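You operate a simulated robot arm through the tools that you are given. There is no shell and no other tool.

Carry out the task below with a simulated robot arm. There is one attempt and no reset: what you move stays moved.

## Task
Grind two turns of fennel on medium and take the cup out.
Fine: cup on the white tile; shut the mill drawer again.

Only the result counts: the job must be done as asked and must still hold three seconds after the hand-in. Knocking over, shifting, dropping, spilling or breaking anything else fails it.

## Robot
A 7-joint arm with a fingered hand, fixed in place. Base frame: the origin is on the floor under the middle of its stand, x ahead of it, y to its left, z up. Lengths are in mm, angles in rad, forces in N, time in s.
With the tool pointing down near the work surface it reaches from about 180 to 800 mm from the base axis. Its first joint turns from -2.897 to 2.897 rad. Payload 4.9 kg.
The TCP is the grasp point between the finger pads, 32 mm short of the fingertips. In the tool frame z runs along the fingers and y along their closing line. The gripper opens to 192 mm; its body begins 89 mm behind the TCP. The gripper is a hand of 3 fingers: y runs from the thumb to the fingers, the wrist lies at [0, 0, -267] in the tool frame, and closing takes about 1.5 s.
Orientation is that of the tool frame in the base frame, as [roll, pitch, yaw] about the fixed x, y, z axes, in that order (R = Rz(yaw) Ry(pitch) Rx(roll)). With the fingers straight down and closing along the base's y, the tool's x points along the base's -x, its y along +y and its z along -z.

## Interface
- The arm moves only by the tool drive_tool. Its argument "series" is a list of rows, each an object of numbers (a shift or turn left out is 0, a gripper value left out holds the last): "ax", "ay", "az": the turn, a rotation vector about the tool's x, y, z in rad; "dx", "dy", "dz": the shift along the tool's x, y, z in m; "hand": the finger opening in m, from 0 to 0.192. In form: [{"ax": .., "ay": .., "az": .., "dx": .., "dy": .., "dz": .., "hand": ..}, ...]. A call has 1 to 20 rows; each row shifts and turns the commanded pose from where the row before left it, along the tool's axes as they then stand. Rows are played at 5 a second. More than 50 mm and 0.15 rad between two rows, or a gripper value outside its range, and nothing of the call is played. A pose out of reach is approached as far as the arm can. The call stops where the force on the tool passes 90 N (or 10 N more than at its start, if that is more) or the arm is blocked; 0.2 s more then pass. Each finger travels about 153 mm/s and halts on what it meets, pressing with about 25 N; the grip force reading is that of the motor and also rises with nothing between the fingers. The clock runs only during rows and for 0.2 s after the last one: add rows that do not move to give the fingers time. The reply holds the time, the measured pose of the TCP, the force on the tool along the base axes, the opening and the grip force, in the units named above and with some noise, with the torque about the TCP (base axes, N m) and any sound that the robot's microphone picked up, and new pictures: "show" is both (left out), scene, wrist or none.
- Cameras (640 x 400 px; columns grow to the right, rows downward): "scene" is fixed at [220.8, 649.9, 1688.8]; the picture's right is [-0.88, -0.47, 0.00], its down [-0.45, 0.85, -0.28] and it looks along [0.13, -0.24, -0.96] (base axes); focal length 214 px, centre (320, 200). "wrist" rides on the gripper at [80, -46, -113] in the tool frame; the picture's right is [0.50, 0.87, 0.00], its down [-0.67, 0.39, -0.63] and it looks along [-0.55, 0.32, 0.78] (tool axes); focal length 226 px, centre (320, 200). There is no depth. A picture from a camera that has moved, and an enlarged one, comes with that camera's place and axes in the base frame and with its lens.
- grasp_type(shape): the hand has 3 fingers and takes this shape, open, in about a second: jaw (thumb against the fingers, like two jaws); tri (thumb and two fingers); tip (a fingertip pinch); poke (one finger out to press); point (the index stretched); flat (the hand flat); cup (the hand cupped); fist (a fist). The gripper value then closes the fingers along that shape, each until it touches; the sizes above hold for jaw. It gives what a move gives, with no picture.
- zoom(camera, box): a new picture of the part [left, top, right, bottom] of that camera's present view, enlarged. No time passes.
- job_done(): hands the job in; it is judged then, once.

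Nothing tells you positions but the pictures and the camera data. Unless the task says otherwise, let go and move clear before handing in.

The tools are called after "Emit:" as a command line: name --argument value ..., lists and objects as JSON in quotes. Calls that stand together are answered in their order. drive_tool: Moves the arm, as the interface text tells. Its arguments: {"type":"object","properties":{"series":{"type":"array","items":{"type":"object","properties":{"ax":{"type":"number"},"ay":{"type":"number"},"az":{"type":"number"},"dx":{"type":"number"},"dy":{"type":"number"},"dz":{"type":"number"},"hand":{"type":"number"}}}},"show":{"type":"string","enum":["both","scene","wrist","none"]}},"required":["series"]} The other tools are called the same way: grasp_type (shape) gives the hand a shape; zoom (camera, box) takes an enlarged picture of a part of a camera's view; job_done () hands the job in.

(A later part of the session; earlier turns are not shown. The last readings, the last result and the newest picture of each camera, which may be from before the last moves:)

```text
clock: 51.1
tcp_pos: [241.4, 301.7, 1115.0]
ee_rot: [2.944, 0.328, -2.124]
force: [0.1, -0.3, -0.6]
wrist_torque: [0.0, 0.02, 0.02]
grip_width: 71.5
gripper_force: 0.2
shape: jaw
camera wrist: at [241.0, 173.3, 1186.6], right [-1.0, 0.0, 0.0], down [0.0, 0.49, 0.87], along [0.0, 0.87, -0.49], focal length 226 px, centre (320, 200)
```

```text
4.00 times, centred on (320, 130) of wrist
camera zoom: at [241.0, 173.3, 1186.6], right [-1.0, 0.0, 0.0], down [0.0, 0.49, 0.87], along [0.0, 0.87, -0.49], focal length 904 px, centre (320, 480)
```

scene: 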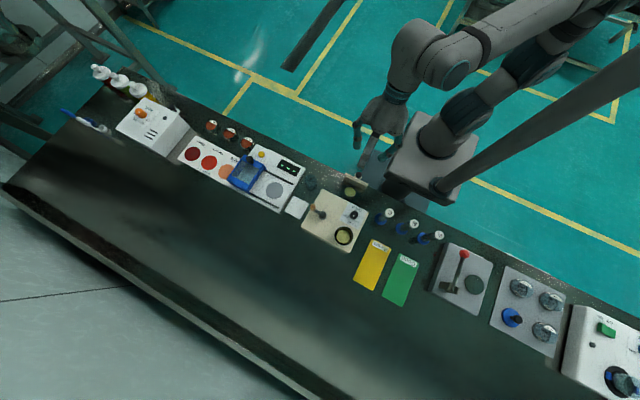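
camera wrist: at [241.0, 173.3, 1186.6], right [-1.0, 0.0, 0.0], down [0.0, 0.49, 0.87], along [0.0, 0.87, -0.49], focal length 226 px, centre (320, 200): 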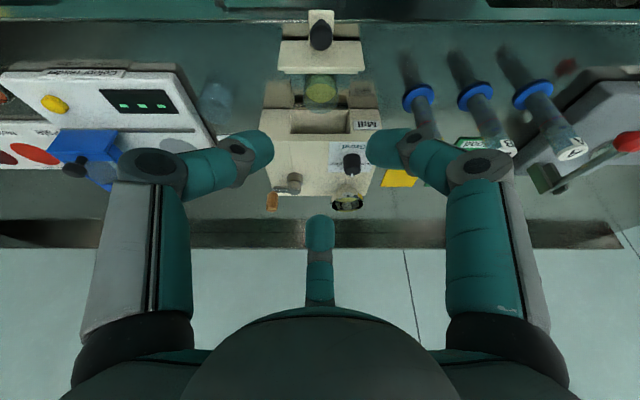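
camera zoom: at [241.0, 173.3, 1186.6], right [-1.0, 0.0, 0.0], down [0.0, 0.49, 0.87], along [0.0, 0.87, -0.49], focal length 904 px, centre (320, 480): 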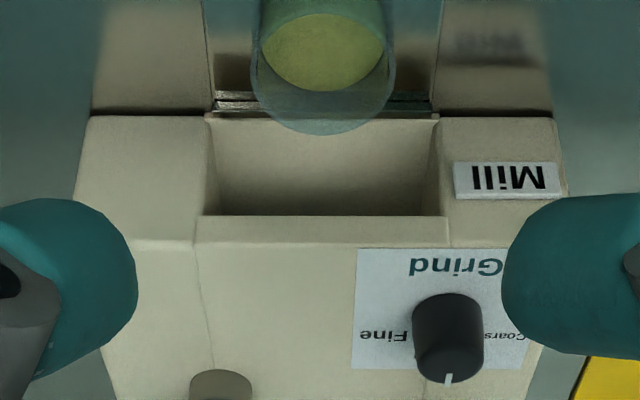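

Emit:
zoom --camera "wrist" --box '[256, 0, 384, 80]'

Emit:
zoom --camera "wrist" --box '[280, 60, 360, 110]'

Emit:
zoom --camera "scene" --box '[325, 165, 389, 205]'

```text
5.00 times, centred on (320, 40) of wrist
camera zoom: at [241.0, 173.3, 1186.6], right [-1.0, 0.0, 0.0], down [0.0, 0.49, 0.87], along [0.0, 0.87, -0.49], focal length 1130 px, centre (320, 1000)
```

zoom: 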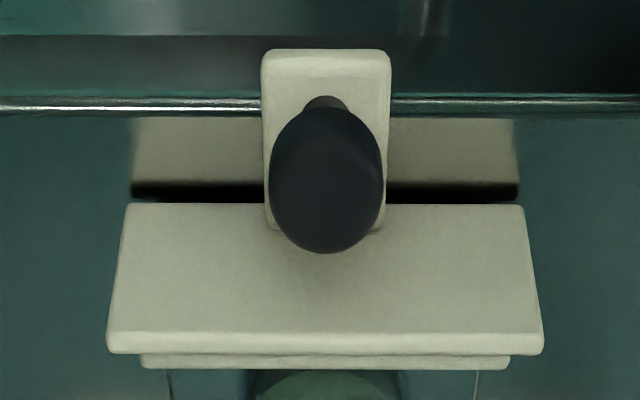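

```text
8.00 times, centred on (320, 85) of wrist
camera zoom: at [241.0, 173.3, 1186.6], right [-1.0, 0.0, 0.0], down [0.0, 0.49, 0.87], along [0.0, 0.87, -0.49], focal length 1808 px, centre (320, 1120)
```

zoom: 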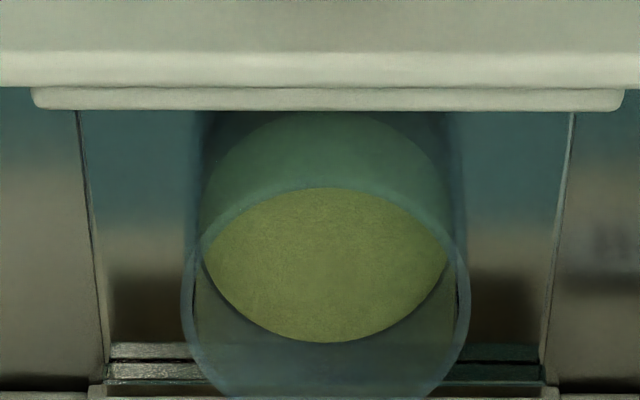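

```text
10.00 times, centred on (357, 185) of scene
camera zoom: at [220.8, 649.9, 1688.8], right [-0.88, -0.47, 0.0], down [-0.45, 0.85, -0.28], along [0.13, -0.24, -0.96], focal length 2145 px, centre (-50, 350)
```

zoom: 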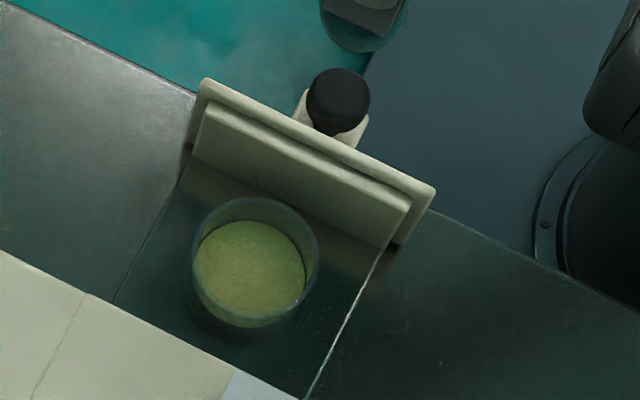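

The cup axis is at x≈240, y≈370.5. I'll add the rest of the tilt, to about 50°.

Emit:
drive_tool --series '[{"ax": -0.0615, "ay": -0.1065}, {"ax": -0.0615, "ay": -0.1065}, {"ax": -0.0615, "ay": -0.1065}, {"ax": -0.0615, "ay": -0.1065}, {}]'

```text
clock: 52.3
tcp_pos: [240.7, 301.6, 1115.1]
ee_rot: [2.604, 0.728, -2.301]
force: [0.0, 0.5, 0.0]
wrist_torque: [0.03, -0.05, -0.03]
grip_width: 71.8
gripper_force: 0.1
shape: jaw
camera wrist: at [240.5, 155.3, 1117.3], right [-1.0, 0.0, 0.0], down [0.0, 0.01, 1.0], along [0.0, 1.0, -0.01], focal length 226 px, centre (320, 200)
```

scene: 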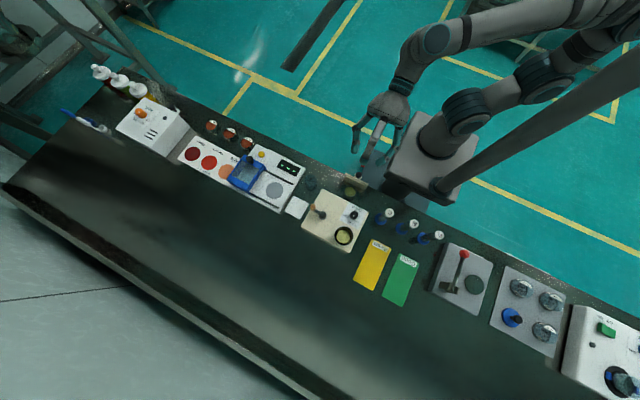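
wrist: 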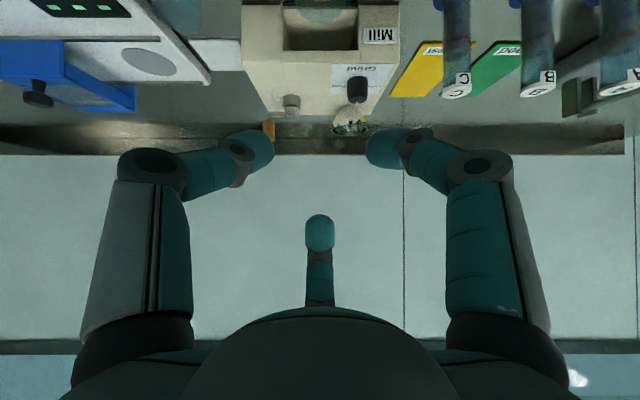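

The pose is reachable. Now I'll move to about 70 mm above the pinch pose.

Emit:
drive_tool --series '[{"dx": 0.01173, "dy": -0.00653, "dz": 0.03743}, {"dx": 0.01173, "dy": -0.00653, "dz": 0.03743}, {"dx": 0.01173, "dy": -0.00653, "dz": 0.03743}, {}]'

Emit:
zoom --camera "wrist" --box '[224, 0, 416, 120]'

Emit:
zoom --camera "scene" --box '[310, 155, 406, 215]'

```text
clock: 53.3
tcp_pos: [239.0, 361.8, 1011.5]
ee_rot: [2.606, 0.723, -2.301]
force: [-0.1, 0.1, -0.2]
wrist_torque: [0.03, -0.01, 0.0]
grip_width: 71.7
gripper_force: 0.0
shape: jaw
camera wrist: at [238.5, 215.9, 1013.8], right [-1.0, 0.0, 0.0], down [0.0, 0.02, 1.0], along [0.0, 1.0, -0.02], focal length 226 px, centre (320, 200)
```

scene: 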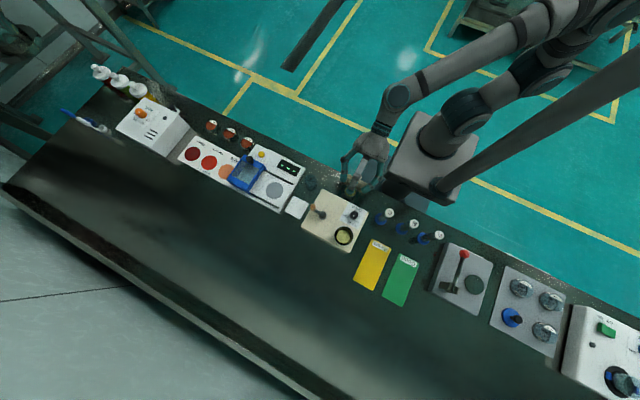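
wrist: 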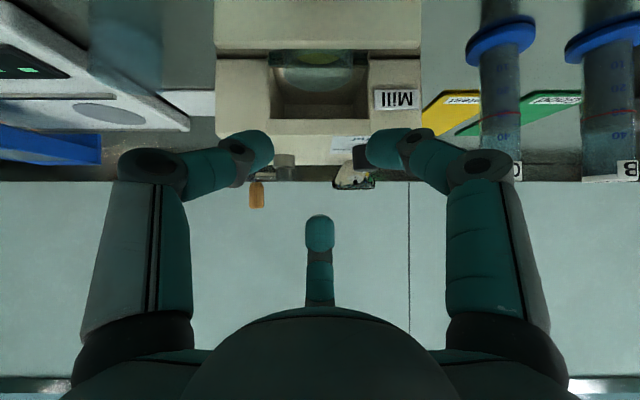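

```text
3.33 times, centred on (320, 60) of wrist
camera zoom: at [238.5, 215.9, 1013.8], right [-1.0, 0.0, 0.0], down [0.0, 0.02, 1.0], along [0.0, 1.0, -0.02], focal length 754 px, centre (320, 667)
```

zoom: 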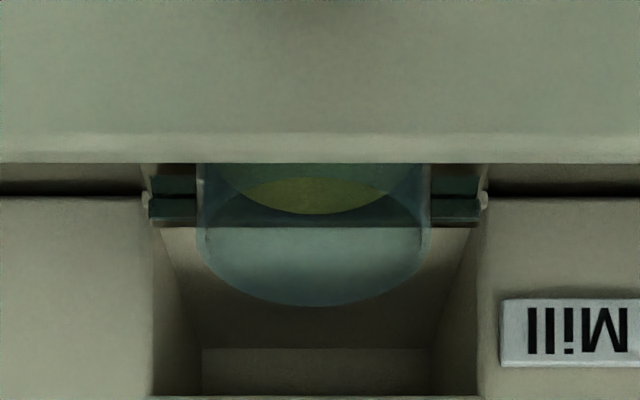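

```text
6.67 times, centred on (358, 185) of scene
camera zoom: at [220.8, 649.9, 1688.8], right [-0.88, -0.47, 0.0], down [-0.45, 0.85, -0.28], along [0.13, -0.24, -0.96], focal length 1430 px, centre (67, 300)
```

zoom: 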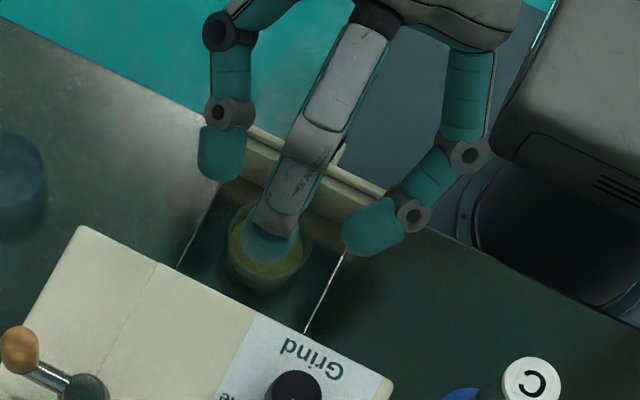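

The geometry matches my model: the cup is centred at x≈240 with its rim at z≈923. I'll come down in stages, with the two side fingers straddling the cup.

Emit:
drive_tool --series '[{"dx": 0.011, "dy": -0.0067, "dz": 0.01098}, {"dx": 0.011, "dy": -0.0067, "dz": 0.01098}, {"dx": 0.011, "dy": -0.0067, "dz": 0.01098}, {}]'

Emit:
zoom --camera "wrist" --box '[224, 0, 416, 160]'

Emit:
zoom --camera "scene" --box '[325, 165, 389, 205]'

```text
clock: 54.3
tcp_pos: [241.0, 361.8, 961.8]
ee_rot: [2.606, 0.724, -2.299]
force: [0.6, 0.7, 0.5]
wrist_torque: [0.0, 0.01, 0.02]
grip_width: 71.7
gripper_force: 0.0
shape: jaw
camera wrist: at [240.8, 216.1, 964.2], right [-1.0, 0.0, 0.0], down [0.0, 0.02, 1.0], along [0.0, 1.0, -0.02], focal length 226 px, centre (320, 200)
```

scene: 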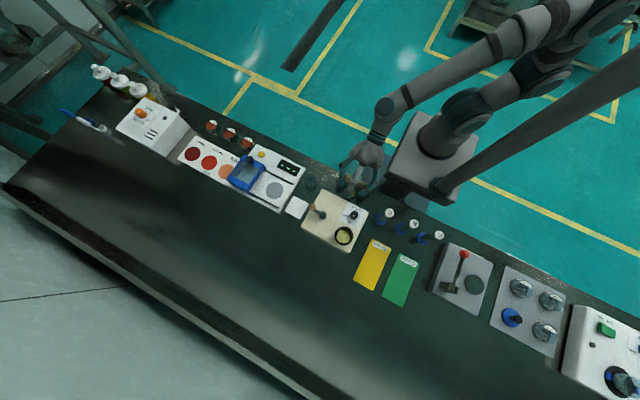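
wrist: 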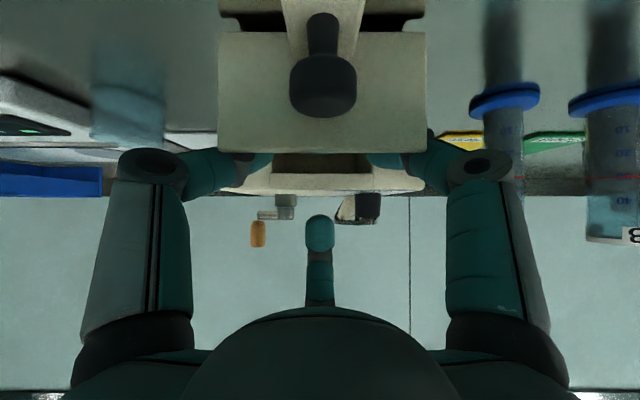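

```text
2.50 times, centred on (320, 80) of wrist
camera zoom: at [240.8, 216.1, 964.2], right [-1.0, 0.0, 0.0], down [0.0, 0.02, 1.0], along [0.0, 1.0, -0.02], focal length 565 px, centre (320, 500)
```

zoom: 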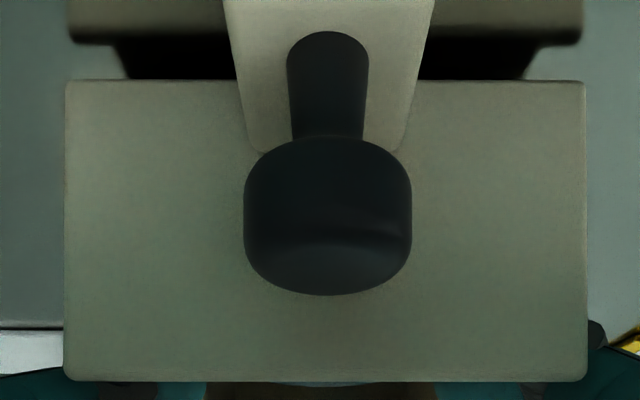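

```text
10.00 times, centred on (357, 185) of scene
camera zoom: at [220.8, 649.9, 1688.8], right [-0.88, -0.47, 0.0], down [-0.45, 0.85, -0.28], along [0.13, -0.24, -0.96], focal length 2145 px, centre (-50, 350)
```

zoom: 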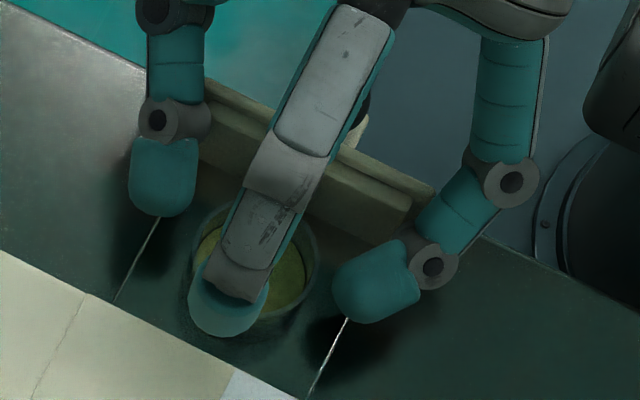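

Both side fingers straddle the cup and everything is clear. I'll go down the final 18 mm.

Emit:
drive_tool --series '[{"dx": 0.006, "dy": -0.003, "dz": 0.0059}, {"dx": 0.006, "dy": -0.003, "dz": 0.0059}, {}]'

Emit:
zoom --camera "scene" --box '[325, 165, 389, 205]'

Emit:
zoom --camera "wrist" --box '[160, 120, 480, 320]'

```text
clock: 55.1
tcp_pos: [240.0, 361.6, 943.3]
ee_rot: [2.605, 0.726, -2.3]
force: [1.0, 1.1, 1.3]
wrist_torque: [-0.03, -0.1, 0.12]
grip_width: 71.9
gripper_force: 0.1
shape: jaw
camera wrist: at [240.0, 216.7, 946.5], right [-1.0, 0.0, 0.0], down [0.0, 0.01, 1.0], along [0.0, 1.0, -0.01], focal length 226 px, centre (320, 200)
```

scene: 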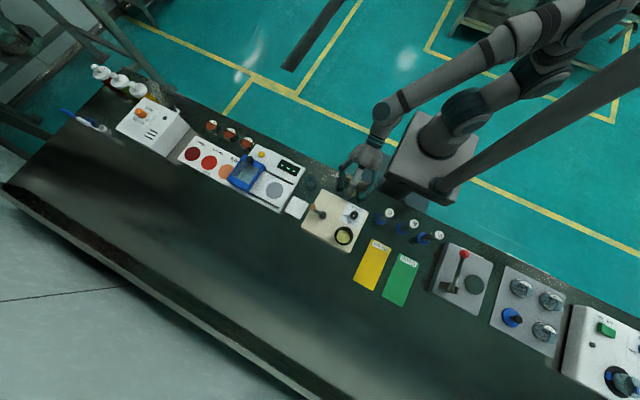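
wrist: 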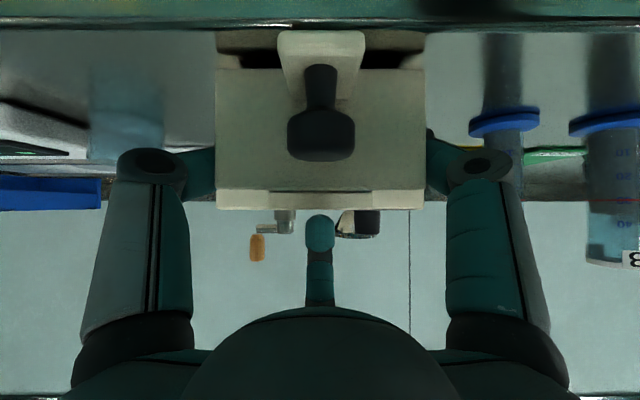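

```text
10.00 times, centred on (357, 185) of scene
camera zoom: at [220.8, 649.9, 1688.8], right [-0.88, -0.47, 0.0], down [-0.45, 0.85, -0.28], along [0.13, -0.24, -0.96], focal length 2145 px, centre (-50, 350)
```

zoom: 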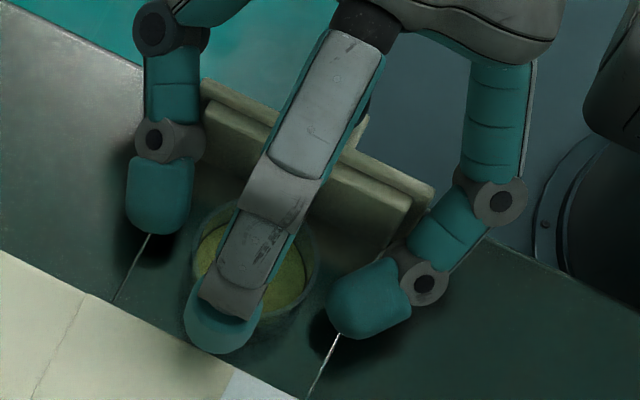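

```text
2.00 times, centred on (320, 220) of wrist
camera zoom: at [240.0, 216.7, 946.5], right [-1.0, 0.0, 0.0], down [0.0, 0.01, 1.0], along [0.0, 1.0, -0.01], focal length 452 px, centre (320, 160)
```

zoom: 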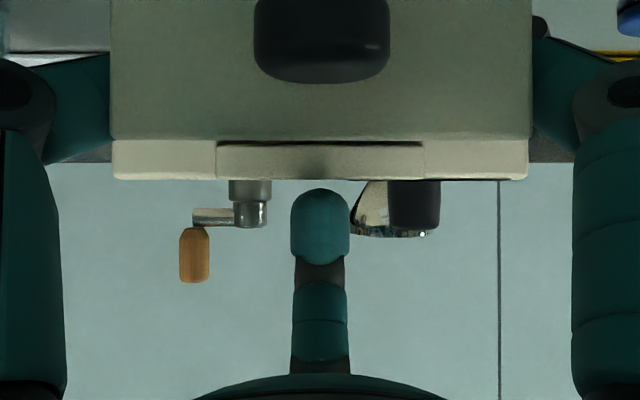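

The fingertips are level with the cup wall. I'll nudge 3 mm forward so the pinch line goes through the cup axis, then close gently.

Emit:
drive_tool --series '[{"dx": -0.00167, "dy": 0.00096, "dz": 0.0023}, {"hand": 0.06}, {"hand": 0.052}, {"hand": 0.046}, {}, {}]'

Emit:
zoom --camera "scene" --box '[325, 165, 389, 205]'

```text
clock: 56.5
tcp_pos: [241.2, 366.0, 945.4]
ee_rot: [2.604, 0.73, -2.302]
force: [-0.2, 4.7, 12.3]
wrist_torque: [0.92, -0.1, 0.06]
grip_width: 37.8
gripper_force: 25.2
shape: jaw
camera wrist: at [241.2, 220.2, 948.2], right [-1.0, 0.0, 0.0], down [0.0, 0.01, 1.0], along [0.0, 1.0, -0.01], focal length 226 px, centre (320, 200)
```

scene: 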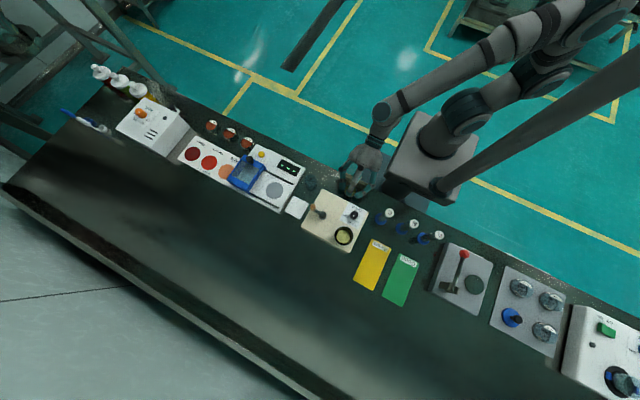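
wrist: 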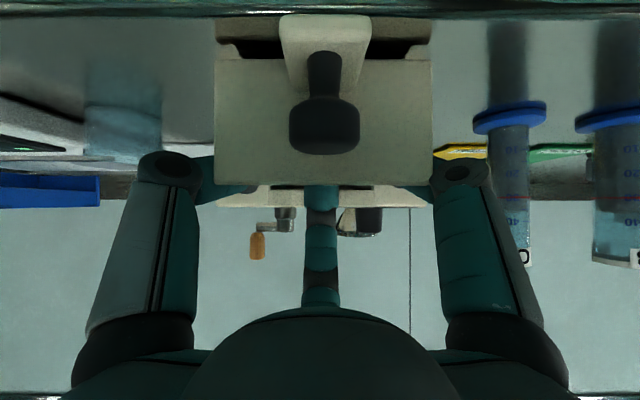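

```text
10.00 times, centred on (357, 185) of scene
camera zoom: at [220.8, 649.9, 1688.8], right [-0.88, -0.47, 0.0], down [-0.45, 0.85, -0.28], along [0.13, -0.24, -0.96], focal length 2145 px, centre (-50, 350)
```

zoom: 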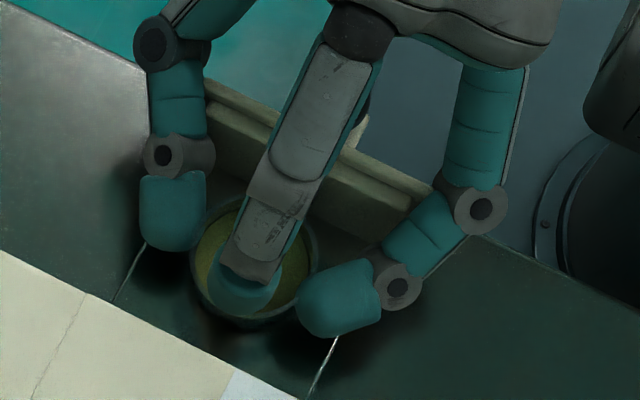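

The side fingers are on the cup, but the upward force suggests the third finger has come down on the far rim. I'll open slightly and check, since the cup is still standing on the drawer floor.

Emit:
drive_tool --series '[{"hand": 0.054}, {}, {}]'

Emit:
zoom --camera "scene" --box '[325, 165, 389, 205]'

Emit:
zoom --camera "wrist" --box '[160, 100, 480, 300]'

```text
clock: 57.3
tcp_pos: [241.3, 365.2, 944.1]
ee_rot: [2.606, 0.725, -2.298]
force: [5.8, 7.5, 6.2]
wrist_torque: [-0.2, -0.21, 0.31]
grip_width: 54.3
gripper_force: 0.0
shape: jaw
camera wrist: at [240.6, 219.2, 946.6], right [-1.0, 0.0, 0.0], down [0.0, 0.02, 1.0], along [0.0, 1.0, -0.02], focal length 226 px, centre (320, 200)
```

scene: 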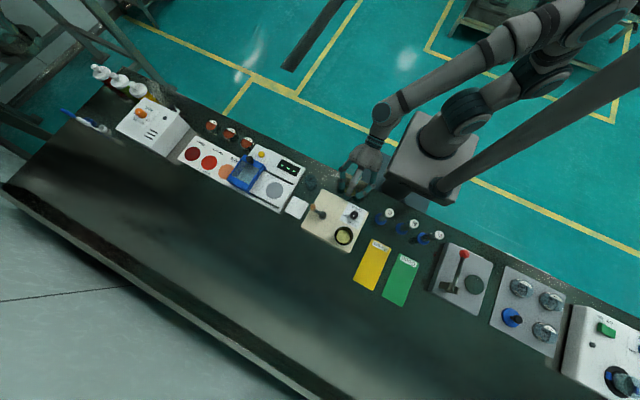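
wrist: 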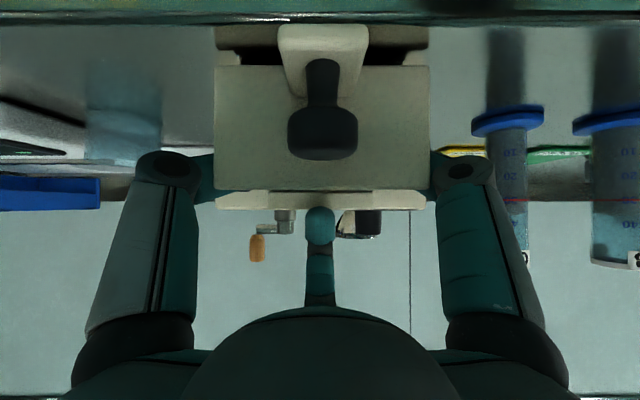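

```text
10.00 times, centred on (357, 185) of scene
camera zoom: at [220.8, 649.9, 1688.8], right [-0.88, -0.47, 0.0], down [-0.45, 0.85, -0.28], along [0.13, -0.24, -0.96], focal length 2145 px, centre (-50, 350)
```

zoom: 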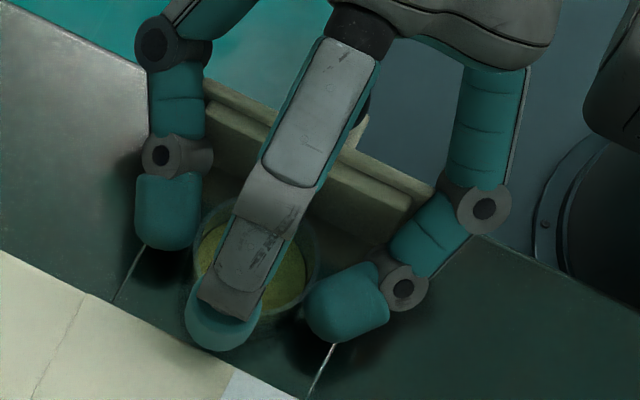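

```text
2.00 times, centred on (320, 200) of wrist
camera zoom: at [240.6, 219.2, 946.6], right [-1.0, 0.0, 0.0], down [0.0, 0.02, 1.0], along [0.0, 1.0, -0.02], focal length 452 px, centre (320, 200)
```

zoom: 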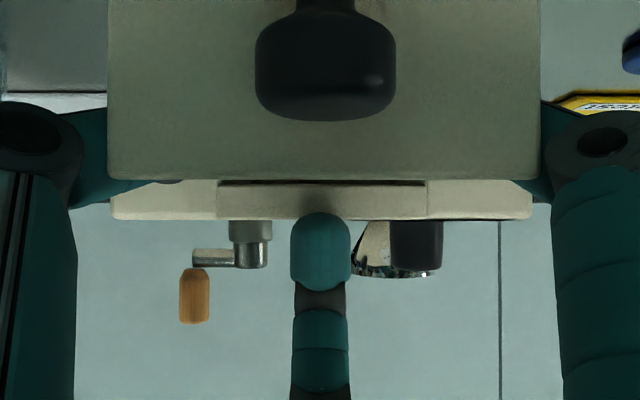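

Emit:
drive_tool --series '[{"hand": 0.05}, {}, {}]' --show "wrist"

Emit:
zoom --camera "scene" --box '[325, 165, 389, 205]'

Emit:
zoom --camera "wrist" --box '[160, 100, 480, 300]'

```text
clock: 58.1
tcp_pos: [241.7, 365.6, 946.0]
ee_rot: [2.604, 0.727, -2.301]
force: [4.4, 10.5, 9.6]
wrist_torque: [1.08, -0.16, 0.5]
grip_width: 37.2
gripper_force: 25.0
shape: jaw
camera wrist: at [240.9, 219.8, 947.4], right [-1.0, 0.0, 0.0], down [0.0, 0.01, 1.0], along [0.0, 1.0, -0.01], focal length 226 px, centre (320, 200)
```

wrist: 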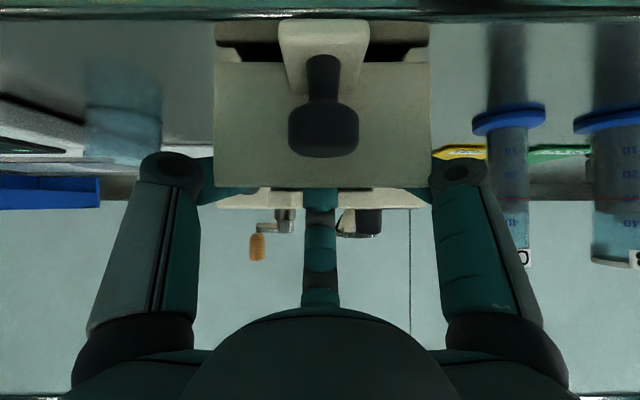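

```text
10.00 times, centred on (357, 185) of scene
camera zoom: at [220.8, 649.9, 1688.8], right [-0.88, -0.47, 0.0], down [-0.45, 0.85, -0.28], along [0.13, -0.24, -0.96], focal length 2145 px, centre (-50, 350)
```

zoom: 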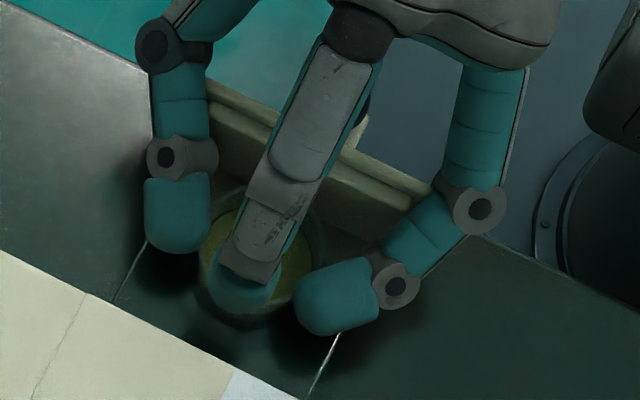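

```text
2.00 times, centred on (320, 200) of wrist
camera zoom: at [240.9, 219.8, 947.4], right [-1.0, 0.0, 0.0], down [0.0, 0.01, 1.0], along [0.0, 1.0, -0.01], focal length 452 px, centre (320, 200)
```

zoom: 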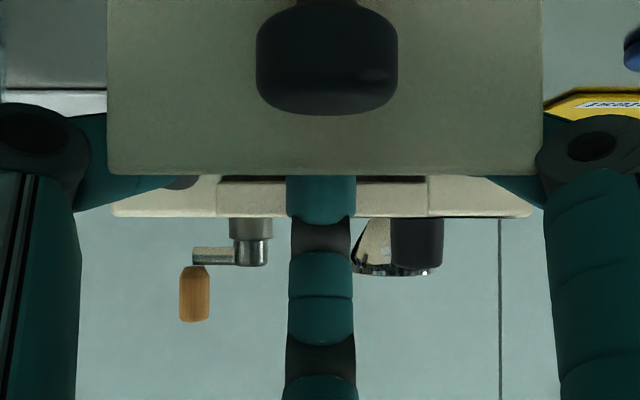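

The fingers share one drive, so the third finger always ends up pressing. A three-finger grasp with only a slight tilt (about 12°) suits the gaps better. I'll open, lift straight out, and re-orient above the drawer.

Emit:
drive_tool --series '[{"hand": 0.07}, {}, {"dx": -0.01547, "dy": 0.00893, "dz": -0.015}, {"dx": -0.01547, "dy": 0.00893, "dz": -0.015}, {"dx": -0.01547, "dy": 0.00893, "dz": -0.015}, {"dx": -0.01547, "dy": 0.00893, "dz": -0.015}, {}]'

Emit:
zoom --camera "scene" --box '[310, 155, 406, 215]'

Emit:
zoom --camera "wrist" --box '[224, 0, 416, 120]'

```text
clock: 59.7
tcp_pos: [241.6, 366.3, 1037.2]
ee_rot: [2.605, 0.724, -2.3]
force: [0.2, 0.0, -0.5]
wrist_torque: [0.02, 0.01, 0.0]
grip_width: 69.8
gripper_force: 0.0
shape: jaw
camera wrist: at [240.0, 220.0, 1039.2], right [-1.0, 0.0, 0.0], down [0.0, 0.02, 1.0], along [0.0, 1.0, -0.02], focal length 226 px, centre (320, 200)
```

scene: 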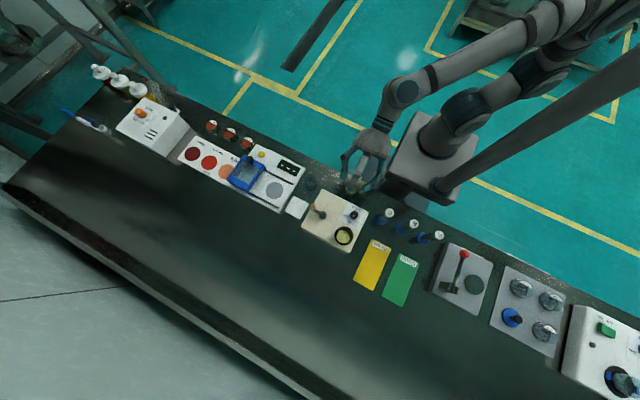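
wrist: 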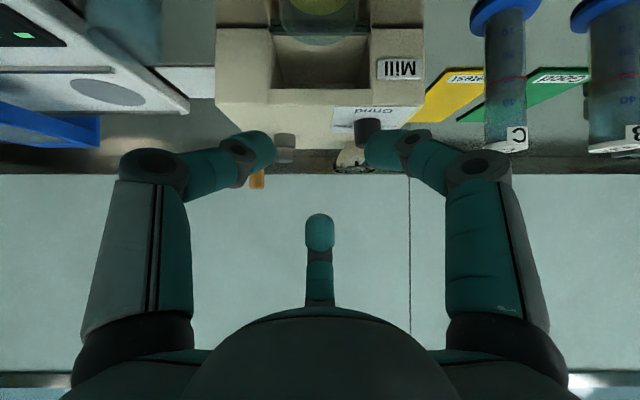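

```text
6.67 times, centred on (358, 185) of scene
camera zoom: at [220.8, 649.9, 1688.8], right [-0.88, -0.47, 0.0], down [-0.45, 0.85, -0.28], along [0.13, -0.24, -0.96], focal length 1430 px, centre (67, 300)
```

zoom: 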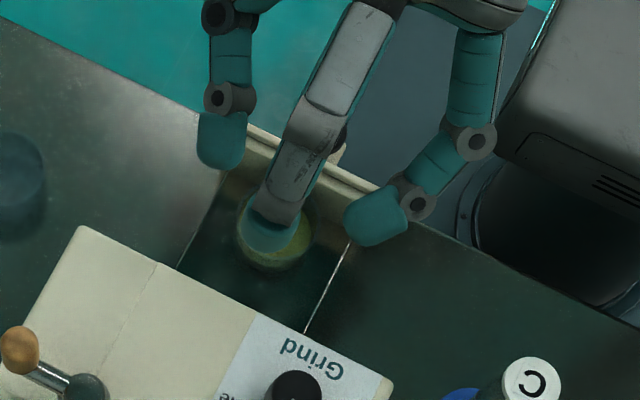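

```text
3.33 times, centred on (320, 60) of wrist
camera zoom: at [240.0, 220.0, 1039.2], right [-1.0, 0.0, 0.0], down [0.0, 0.02, 1.0], along [0.0, 1.0, -0.02], focal length 754 px, centre (320, 667)
```

zoom: 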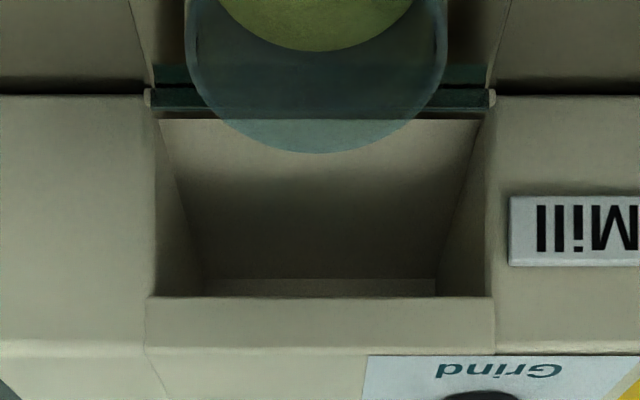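

The cup is still upright but looks nudged slightly toward the drawer front. I'll reduce the tilt to about 12° here and measure it again.

Emit:
drive_tool --series '[{"ax": 0.0663, "ay": 0.1148}, {"ax": 0.0663, "ay": 0.1148}, {"ax": 0.0663, "ay": 0.1148}, {"ax": 0.0663, "ay": 0.1148}, {"ax": 0.0663, "ay": 0.1148}, {}]'

Emit:
zoom --camera "wrist" --box '[240, 60, 400, 180]'

Emit:
zoom --camera "scene" --box '[325, 165, 389, 205]'

```text
clock: 61.1
tcp_pos: [240.7, 365.1, 1035.5]
ee_rot: [3.038, 0.18, -2.103]
force: [-0.3, 0.3, 0.1]
wrist_torque: [-0.01, -0.05, -0.02]
grip_width: 69.9
gripper_force: 0.0
shape: jaw
camera wrist: at [239.6, 252.0, 1128.7], right [-1.0, 0.0, 0.0], down [0.0, 0.63, 0.78], along [0.0, 0.78, -0.63], focal length 226 px, centre (320, 200)
```

scene: 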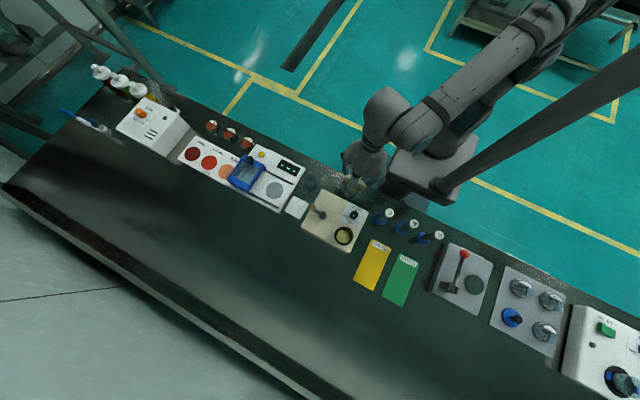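
wrist: 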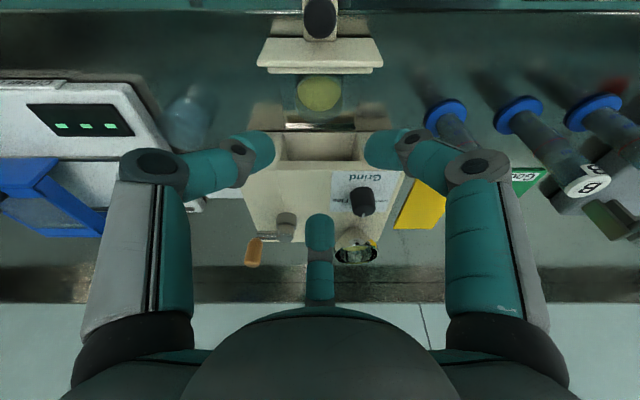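

```text
3.33 times, centred on (320, 120) of wrist
camera zoom: at [239.6, 252.0, 1128.7], right [-1.0, 0.0, 0.0], down [0.0, 0.63, 0.78], along [0.0, 0.78, -0.63], focal length 754 px, centre (320, 467)
```

zoom: 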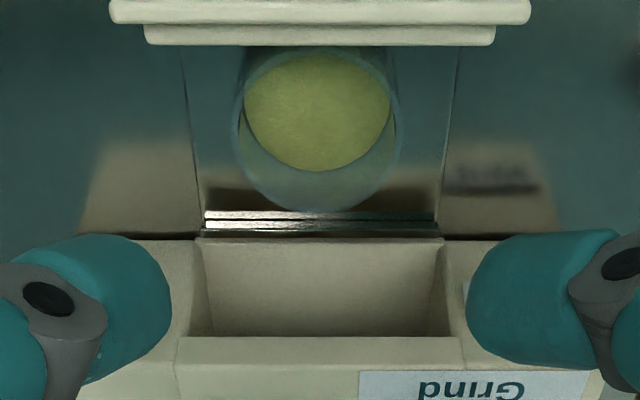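

```text
10.00 times, centred on (357, 185) of scene
camera zoom: at [220.8, 649.9, 1688.8], right [-0.88, -0.47, 0.0], down [-0.45, 0.85, -0.28], along [0.13, -0.24, -0.96], focal length 2145 px, centre (-50, 350)
```

zoom: 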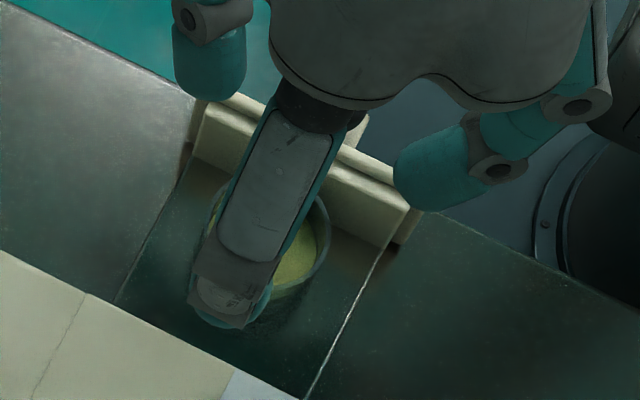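

Emit:
zoom --camera "wrist" --box '[280, 65, 360, 115]'

Emit:
zoom --camera "scene" --box '[335, 170, 375, 195]'

```text
8.00 times, centred on (320, 90) of wrist
camera zoom: at [239.6, 252.0, 1128.7], right [-1.0, 0.0, 0.0], down [0.0, 0.63, 0.78], along [0.0, 0.78, -0.63], focal length 1808 px, centre (320, 1080)
```

zoom: 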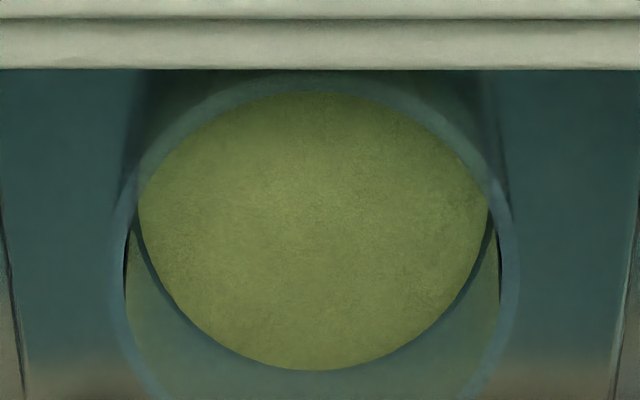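

```text
16.00 times, centred on (355, 182) of scene
camera zoom: at [220.8, 649.9, 1688.8], right [-0.88, -0.47, 0.0], down [-0.45, 0.85, -0.28], along [0.13, -0.24, -0.96], focal length 3432 px, centre (-240, 480)
```

zoom: 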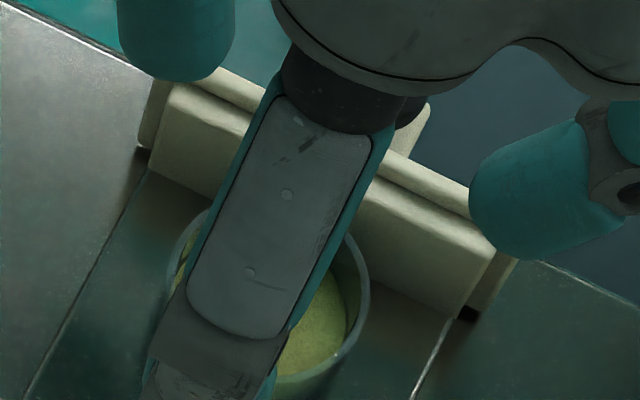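

The cup now sits at about [240, 358.8], with only a few millimetres of finger clearance toward the drawer front. Before choosing a grasp I'll check the other hand shapes in free air above the drawer.

Emit:
drive_tool --series '[{"dz": -0.04}, {"dz": -0.04}, {}]' --show "none"

Emit:
grasp_type --shape "cup"

Emit:
drive_tool --series '[{"hand": 0.07}, {}, {}, {}]'

Emit:
grasp_type --shape "point"

Emit:
drive_tool --series '[{}]'

Emit:
grasp_type --shape "poke"

Emit:
drive_tool --series '[{}]'

Emit:
grasp_type --shape "flat"

Emit:
drive_tool --series '[{"hand": 0.07}, {}, {}, {}]'

```text
clock: 61.9
tcp_pos: [240.1, 348.8, 1115.9]
ee_rot: [3.038, 0.18, -2.104]
force: [-0.4, 0.6, -1.0]
wrist_torque: [0.02, 0.03, 0.0]
grip_width: 69.8
gripper_force: 0.0
shape: jaw
```

```text
clock: 62.8
tcp_pos: [240.9, 348.7, 1114.1]
ee_rot: [3.037, 0.179, -2.103]
force: [-0.6, -0.2, -1.3]
wrist_torque: [0.03, -0.04, 0.03]
grip_width: 60.0
gripper_force: 0.0
shape: cup
```

```text
clock: 63.8
tcp_pos: [242.2, 349.2, 1114.7]
ee_rot: [3.038, 0.179, -2.103]
force: [0.1, -0.2, -0.4]
wrist_torque: [0.01, -0.02, -0.01]
grip_width: 21.5
gripper_force: 0.1
shape: tri
camera wrist: at [240.6, 235.3, 1206.4], right [-1.0, 0.0, 0.0], down [0.0, 0.63, 0.78], along [0.0, 0.78, -0.63], focal length 226 px, centre (320, 200)
```

scene: 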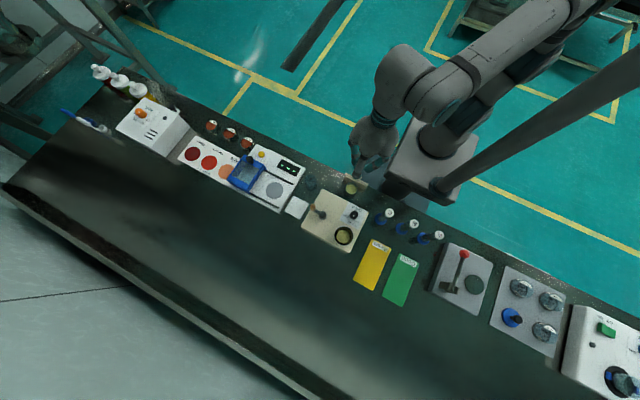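
wrist: 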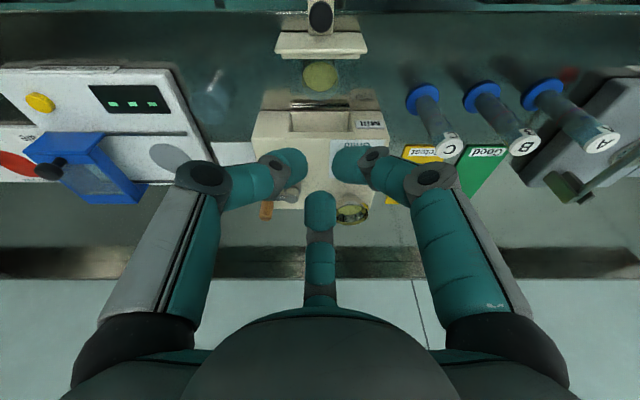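

```text
clock: 64.7
tcp_pos: [240.9, 348.5, 1113.1]
ee_rot: [3.039, 0.18, -2.104]
force: [-0.2, -0.1, 0.2]
wrist_torque: [-0.01, 0.02, 0.01]
grip_width: 184.4
gripper_force: 0.0
shape: point
```

```text
clock: 65.1
tcp_pos: [242.2, 347.8, 1114.8]
ee_rot: [3.038, 0.179, -2.101]
force: [0.0, 0.2, 0.4]
wrist_torque: [-0.02, -0.01, 0.0]
grip_width: 184.5
gripper_force: 0.1
shape: point
camera wrist: at [240.6, 235.3, 1206.4], right [-1.0, 0.0, 0.0], down [0.0, 0.63, 0.78], along [0.0, 0.78, -0.63], focal length 226 px, centre (320, 200)
```

scene: 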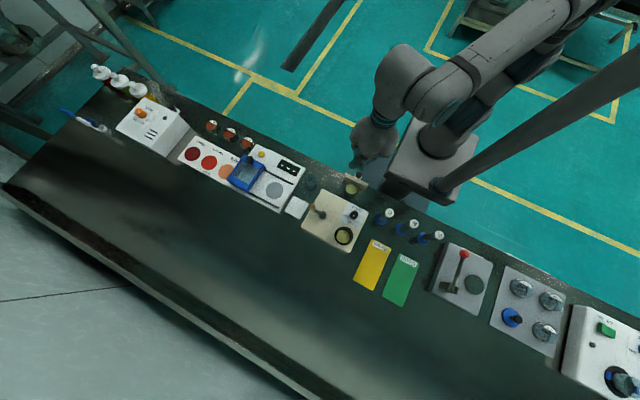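
wrist: 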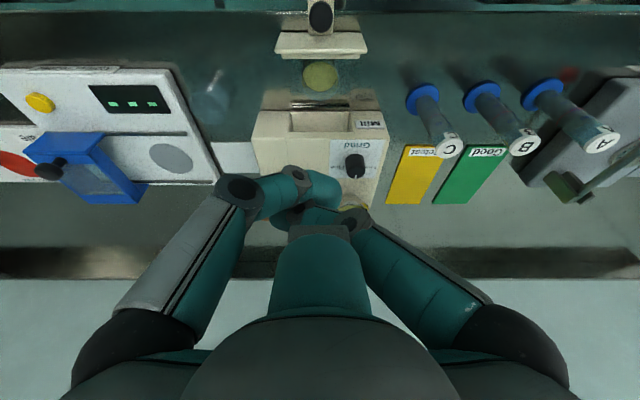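

```text
clock: 66.0
tcp_pos: [241.6, 350.0, 1115.5]
ee_rot: [3.037, 0.181, -2.103]
force: [0.3, 0.7, 0.4]
wrist_torque: [0.0, 0.0, 0.0]
grip_width: 0.0
gripper_force: 0.1
shape: poke
```

```text
clock: 66.4
tcp_pos: [241.2, 349.2, 1114.0]
ee_rot: [3.037, 0.179, -2.102]
force: [0.4, -0.1, 0.5]
wrist_torque: [-0.01, -0.02, 0.0]
grip_width: 0.0
gripper_force: 0.1
shape: poke
camera wrist: at [240.6, 235.3, 1206.4], right [-1.0, 0.0, 0.0], down [0.0, 0.63, 0.78], along [0.0, 0.78, -0.63], focal length 226 px, centre (320, 200)
```

scene: 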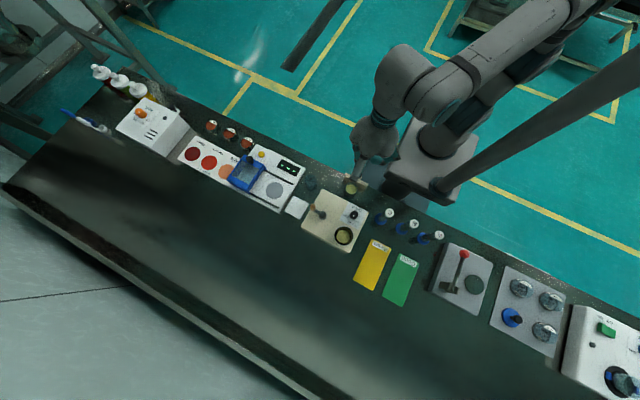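
wrist: 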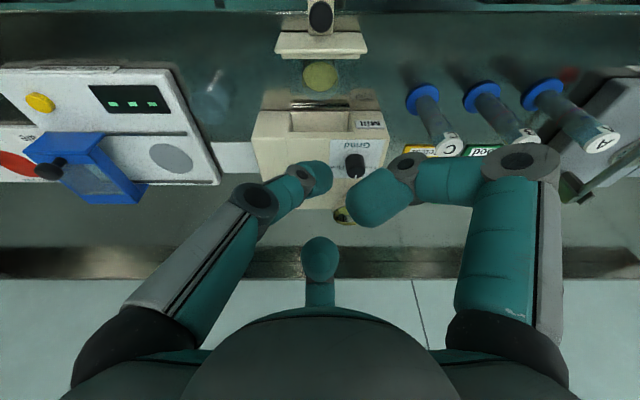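

```text
clock: 67.3
tcp_pos: [242.2, 348.3, 1114.3]
ee_rot: [3.037, 0.18, -2.102]
force: [-0.7, -0.5, 0.3]
wrist_torque: [0.01, 0.01, -0.01]
grip_width: 0.0
gripper_force: 0.1
shape: flat
```

```text
clock: 68.3
tcp_pos: [239.9, 348.5, 1114.1]
ee_rot: [3.036, 0.178, -2.102]
force: [0.9, -0.5, -0.1]
wrist_torque: [0.02, -0.02, -0.02]
grip_width: 0.0
gripper_force: 0.0
shape: flat
camera wrist: at [240.6, 235.3, 1206.4], right [-1.0, 0.0, 0.0], down [0.0, 0.63, 0.78], along [0.0, 0.78, -0.63], focal length 226 px, centre (320, 200)
```

scene: 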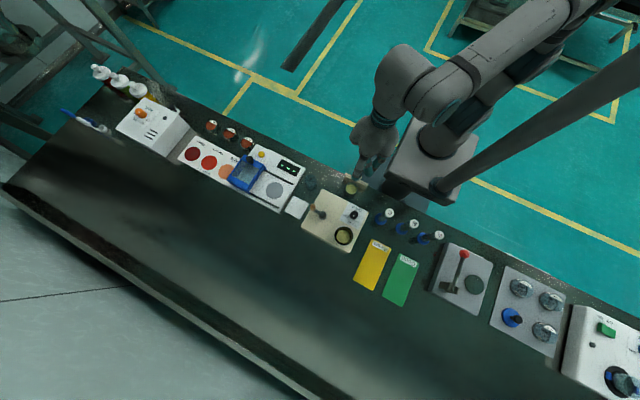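
wrist: 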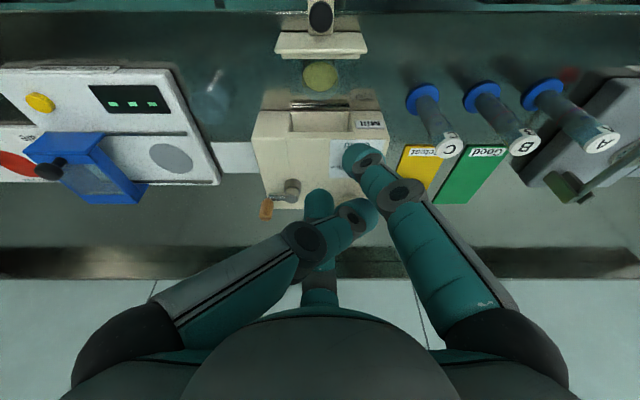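

The other shapes don't help. A better option with plenty of clearance is a wall pinch with the hand nearly vertical: thumb inside the cup above the powder, two fingers outside the back wall on the mill side. I'll restore jaw, turn the thumb to the robot side and reduce the tilt to about 5°, all up high.

Emit:
grasp_type --shape "jaw"

Emit:
drive_tool --series '[{"hand": 0.02}, {"az": 0.1496}, {"az": 0.1496}, {"az": 0.1496}, {"az": 0.1496}, {"az": 0.1496}, {"az": 0.1496}, {"az": 0.1496}, {"ax": 0.12}, {}, {}]'

Emit:
zoom --camera "scene" --box '[325, 165, 389, 205]'

Emit:
zoom --camera "wrist" --box '[240, 60, 400, 180]'

```text
clock: 69.2
tcp_pos: [240.3, 348.6, 1114.5]
ee_rot: [3.038, 0.18, -2.103]
force: [0.1, -0.5, 0.5]
wrist_torque: [0.02, 0.0, -0.02]
grip_width: 191.9
gripper_force: 0.1
shape: jaw
```

```text
clock: 71.6
tcp_pos: [239.7, 349.3, 1114.8]
ee_rot: [3.053, 0.001, -3.14]
force: [0.0, -0.1, -0.9]
wrist_torque: [0.01, 0.01, -0.01]
grip_width: 20.1
gripper_force: 0.0
shape: jaw
camera wrist: at [160.0, 292.6, 1224.0], right [-0.5, 0.86, 0.08], down [0.67, 0.33, 0.66], along [0.55, 0.38, -0.74], focal length 226 px, centre (320, 200)
```

scene: 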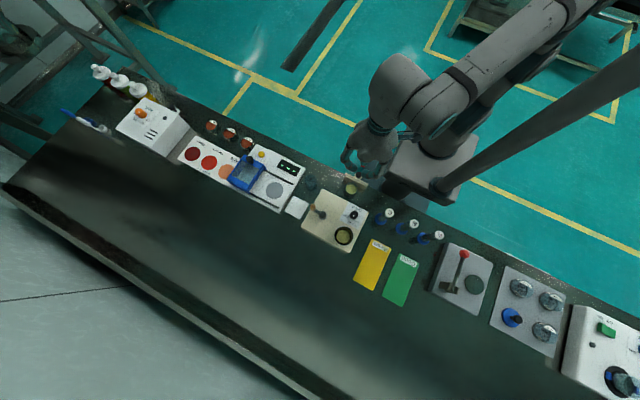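
wrist: 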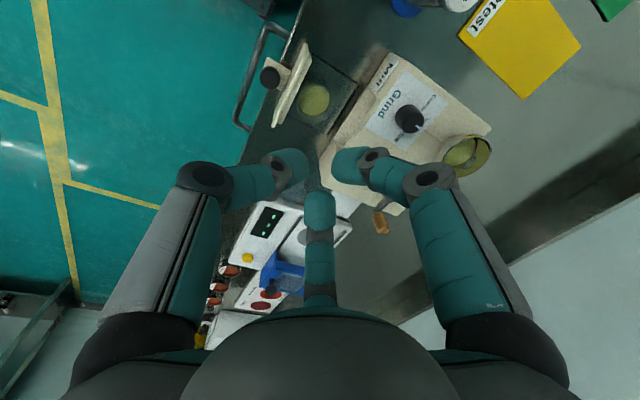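

```text
10.00 times, centred on (357, 185) of scene
camera zoom: at [220.8, 649.9, 1688.8], right [-0.88, -0.47, 0.0], down [-0.45, 0.85, -0.28], along [0.13, -0.24, -0.96], focal length 2145 px, centre (-50, 350)
```

zoom: 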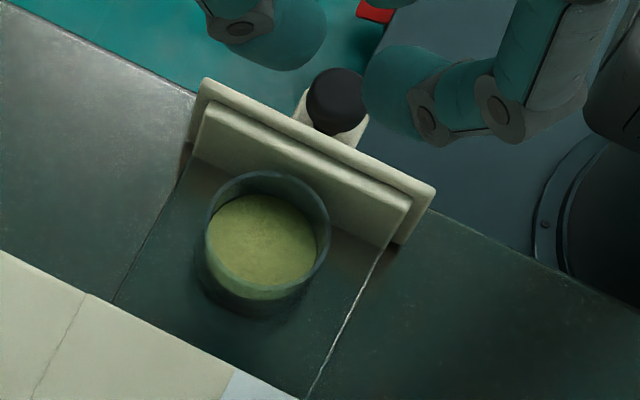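

```text
3.33 times, centred on (320, 120) of wrist
camera zoom: at [160.0, 292.6, 1224.0], right [-0.5, 0.86, 0.08], down [0.67, 0.33, 0.66], along [0.55, 0.38, -0.74], focal length 754 px, centre (320, 467)
```

zoom: 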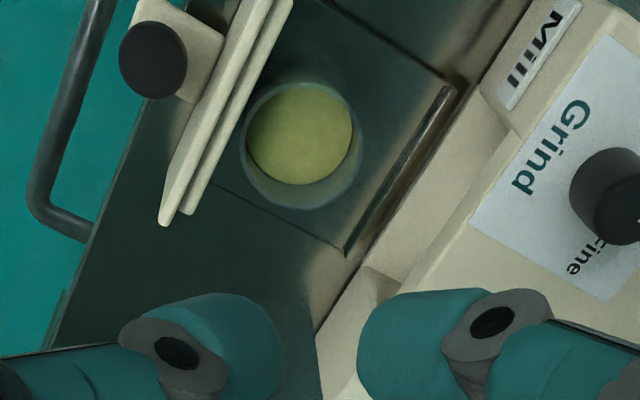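

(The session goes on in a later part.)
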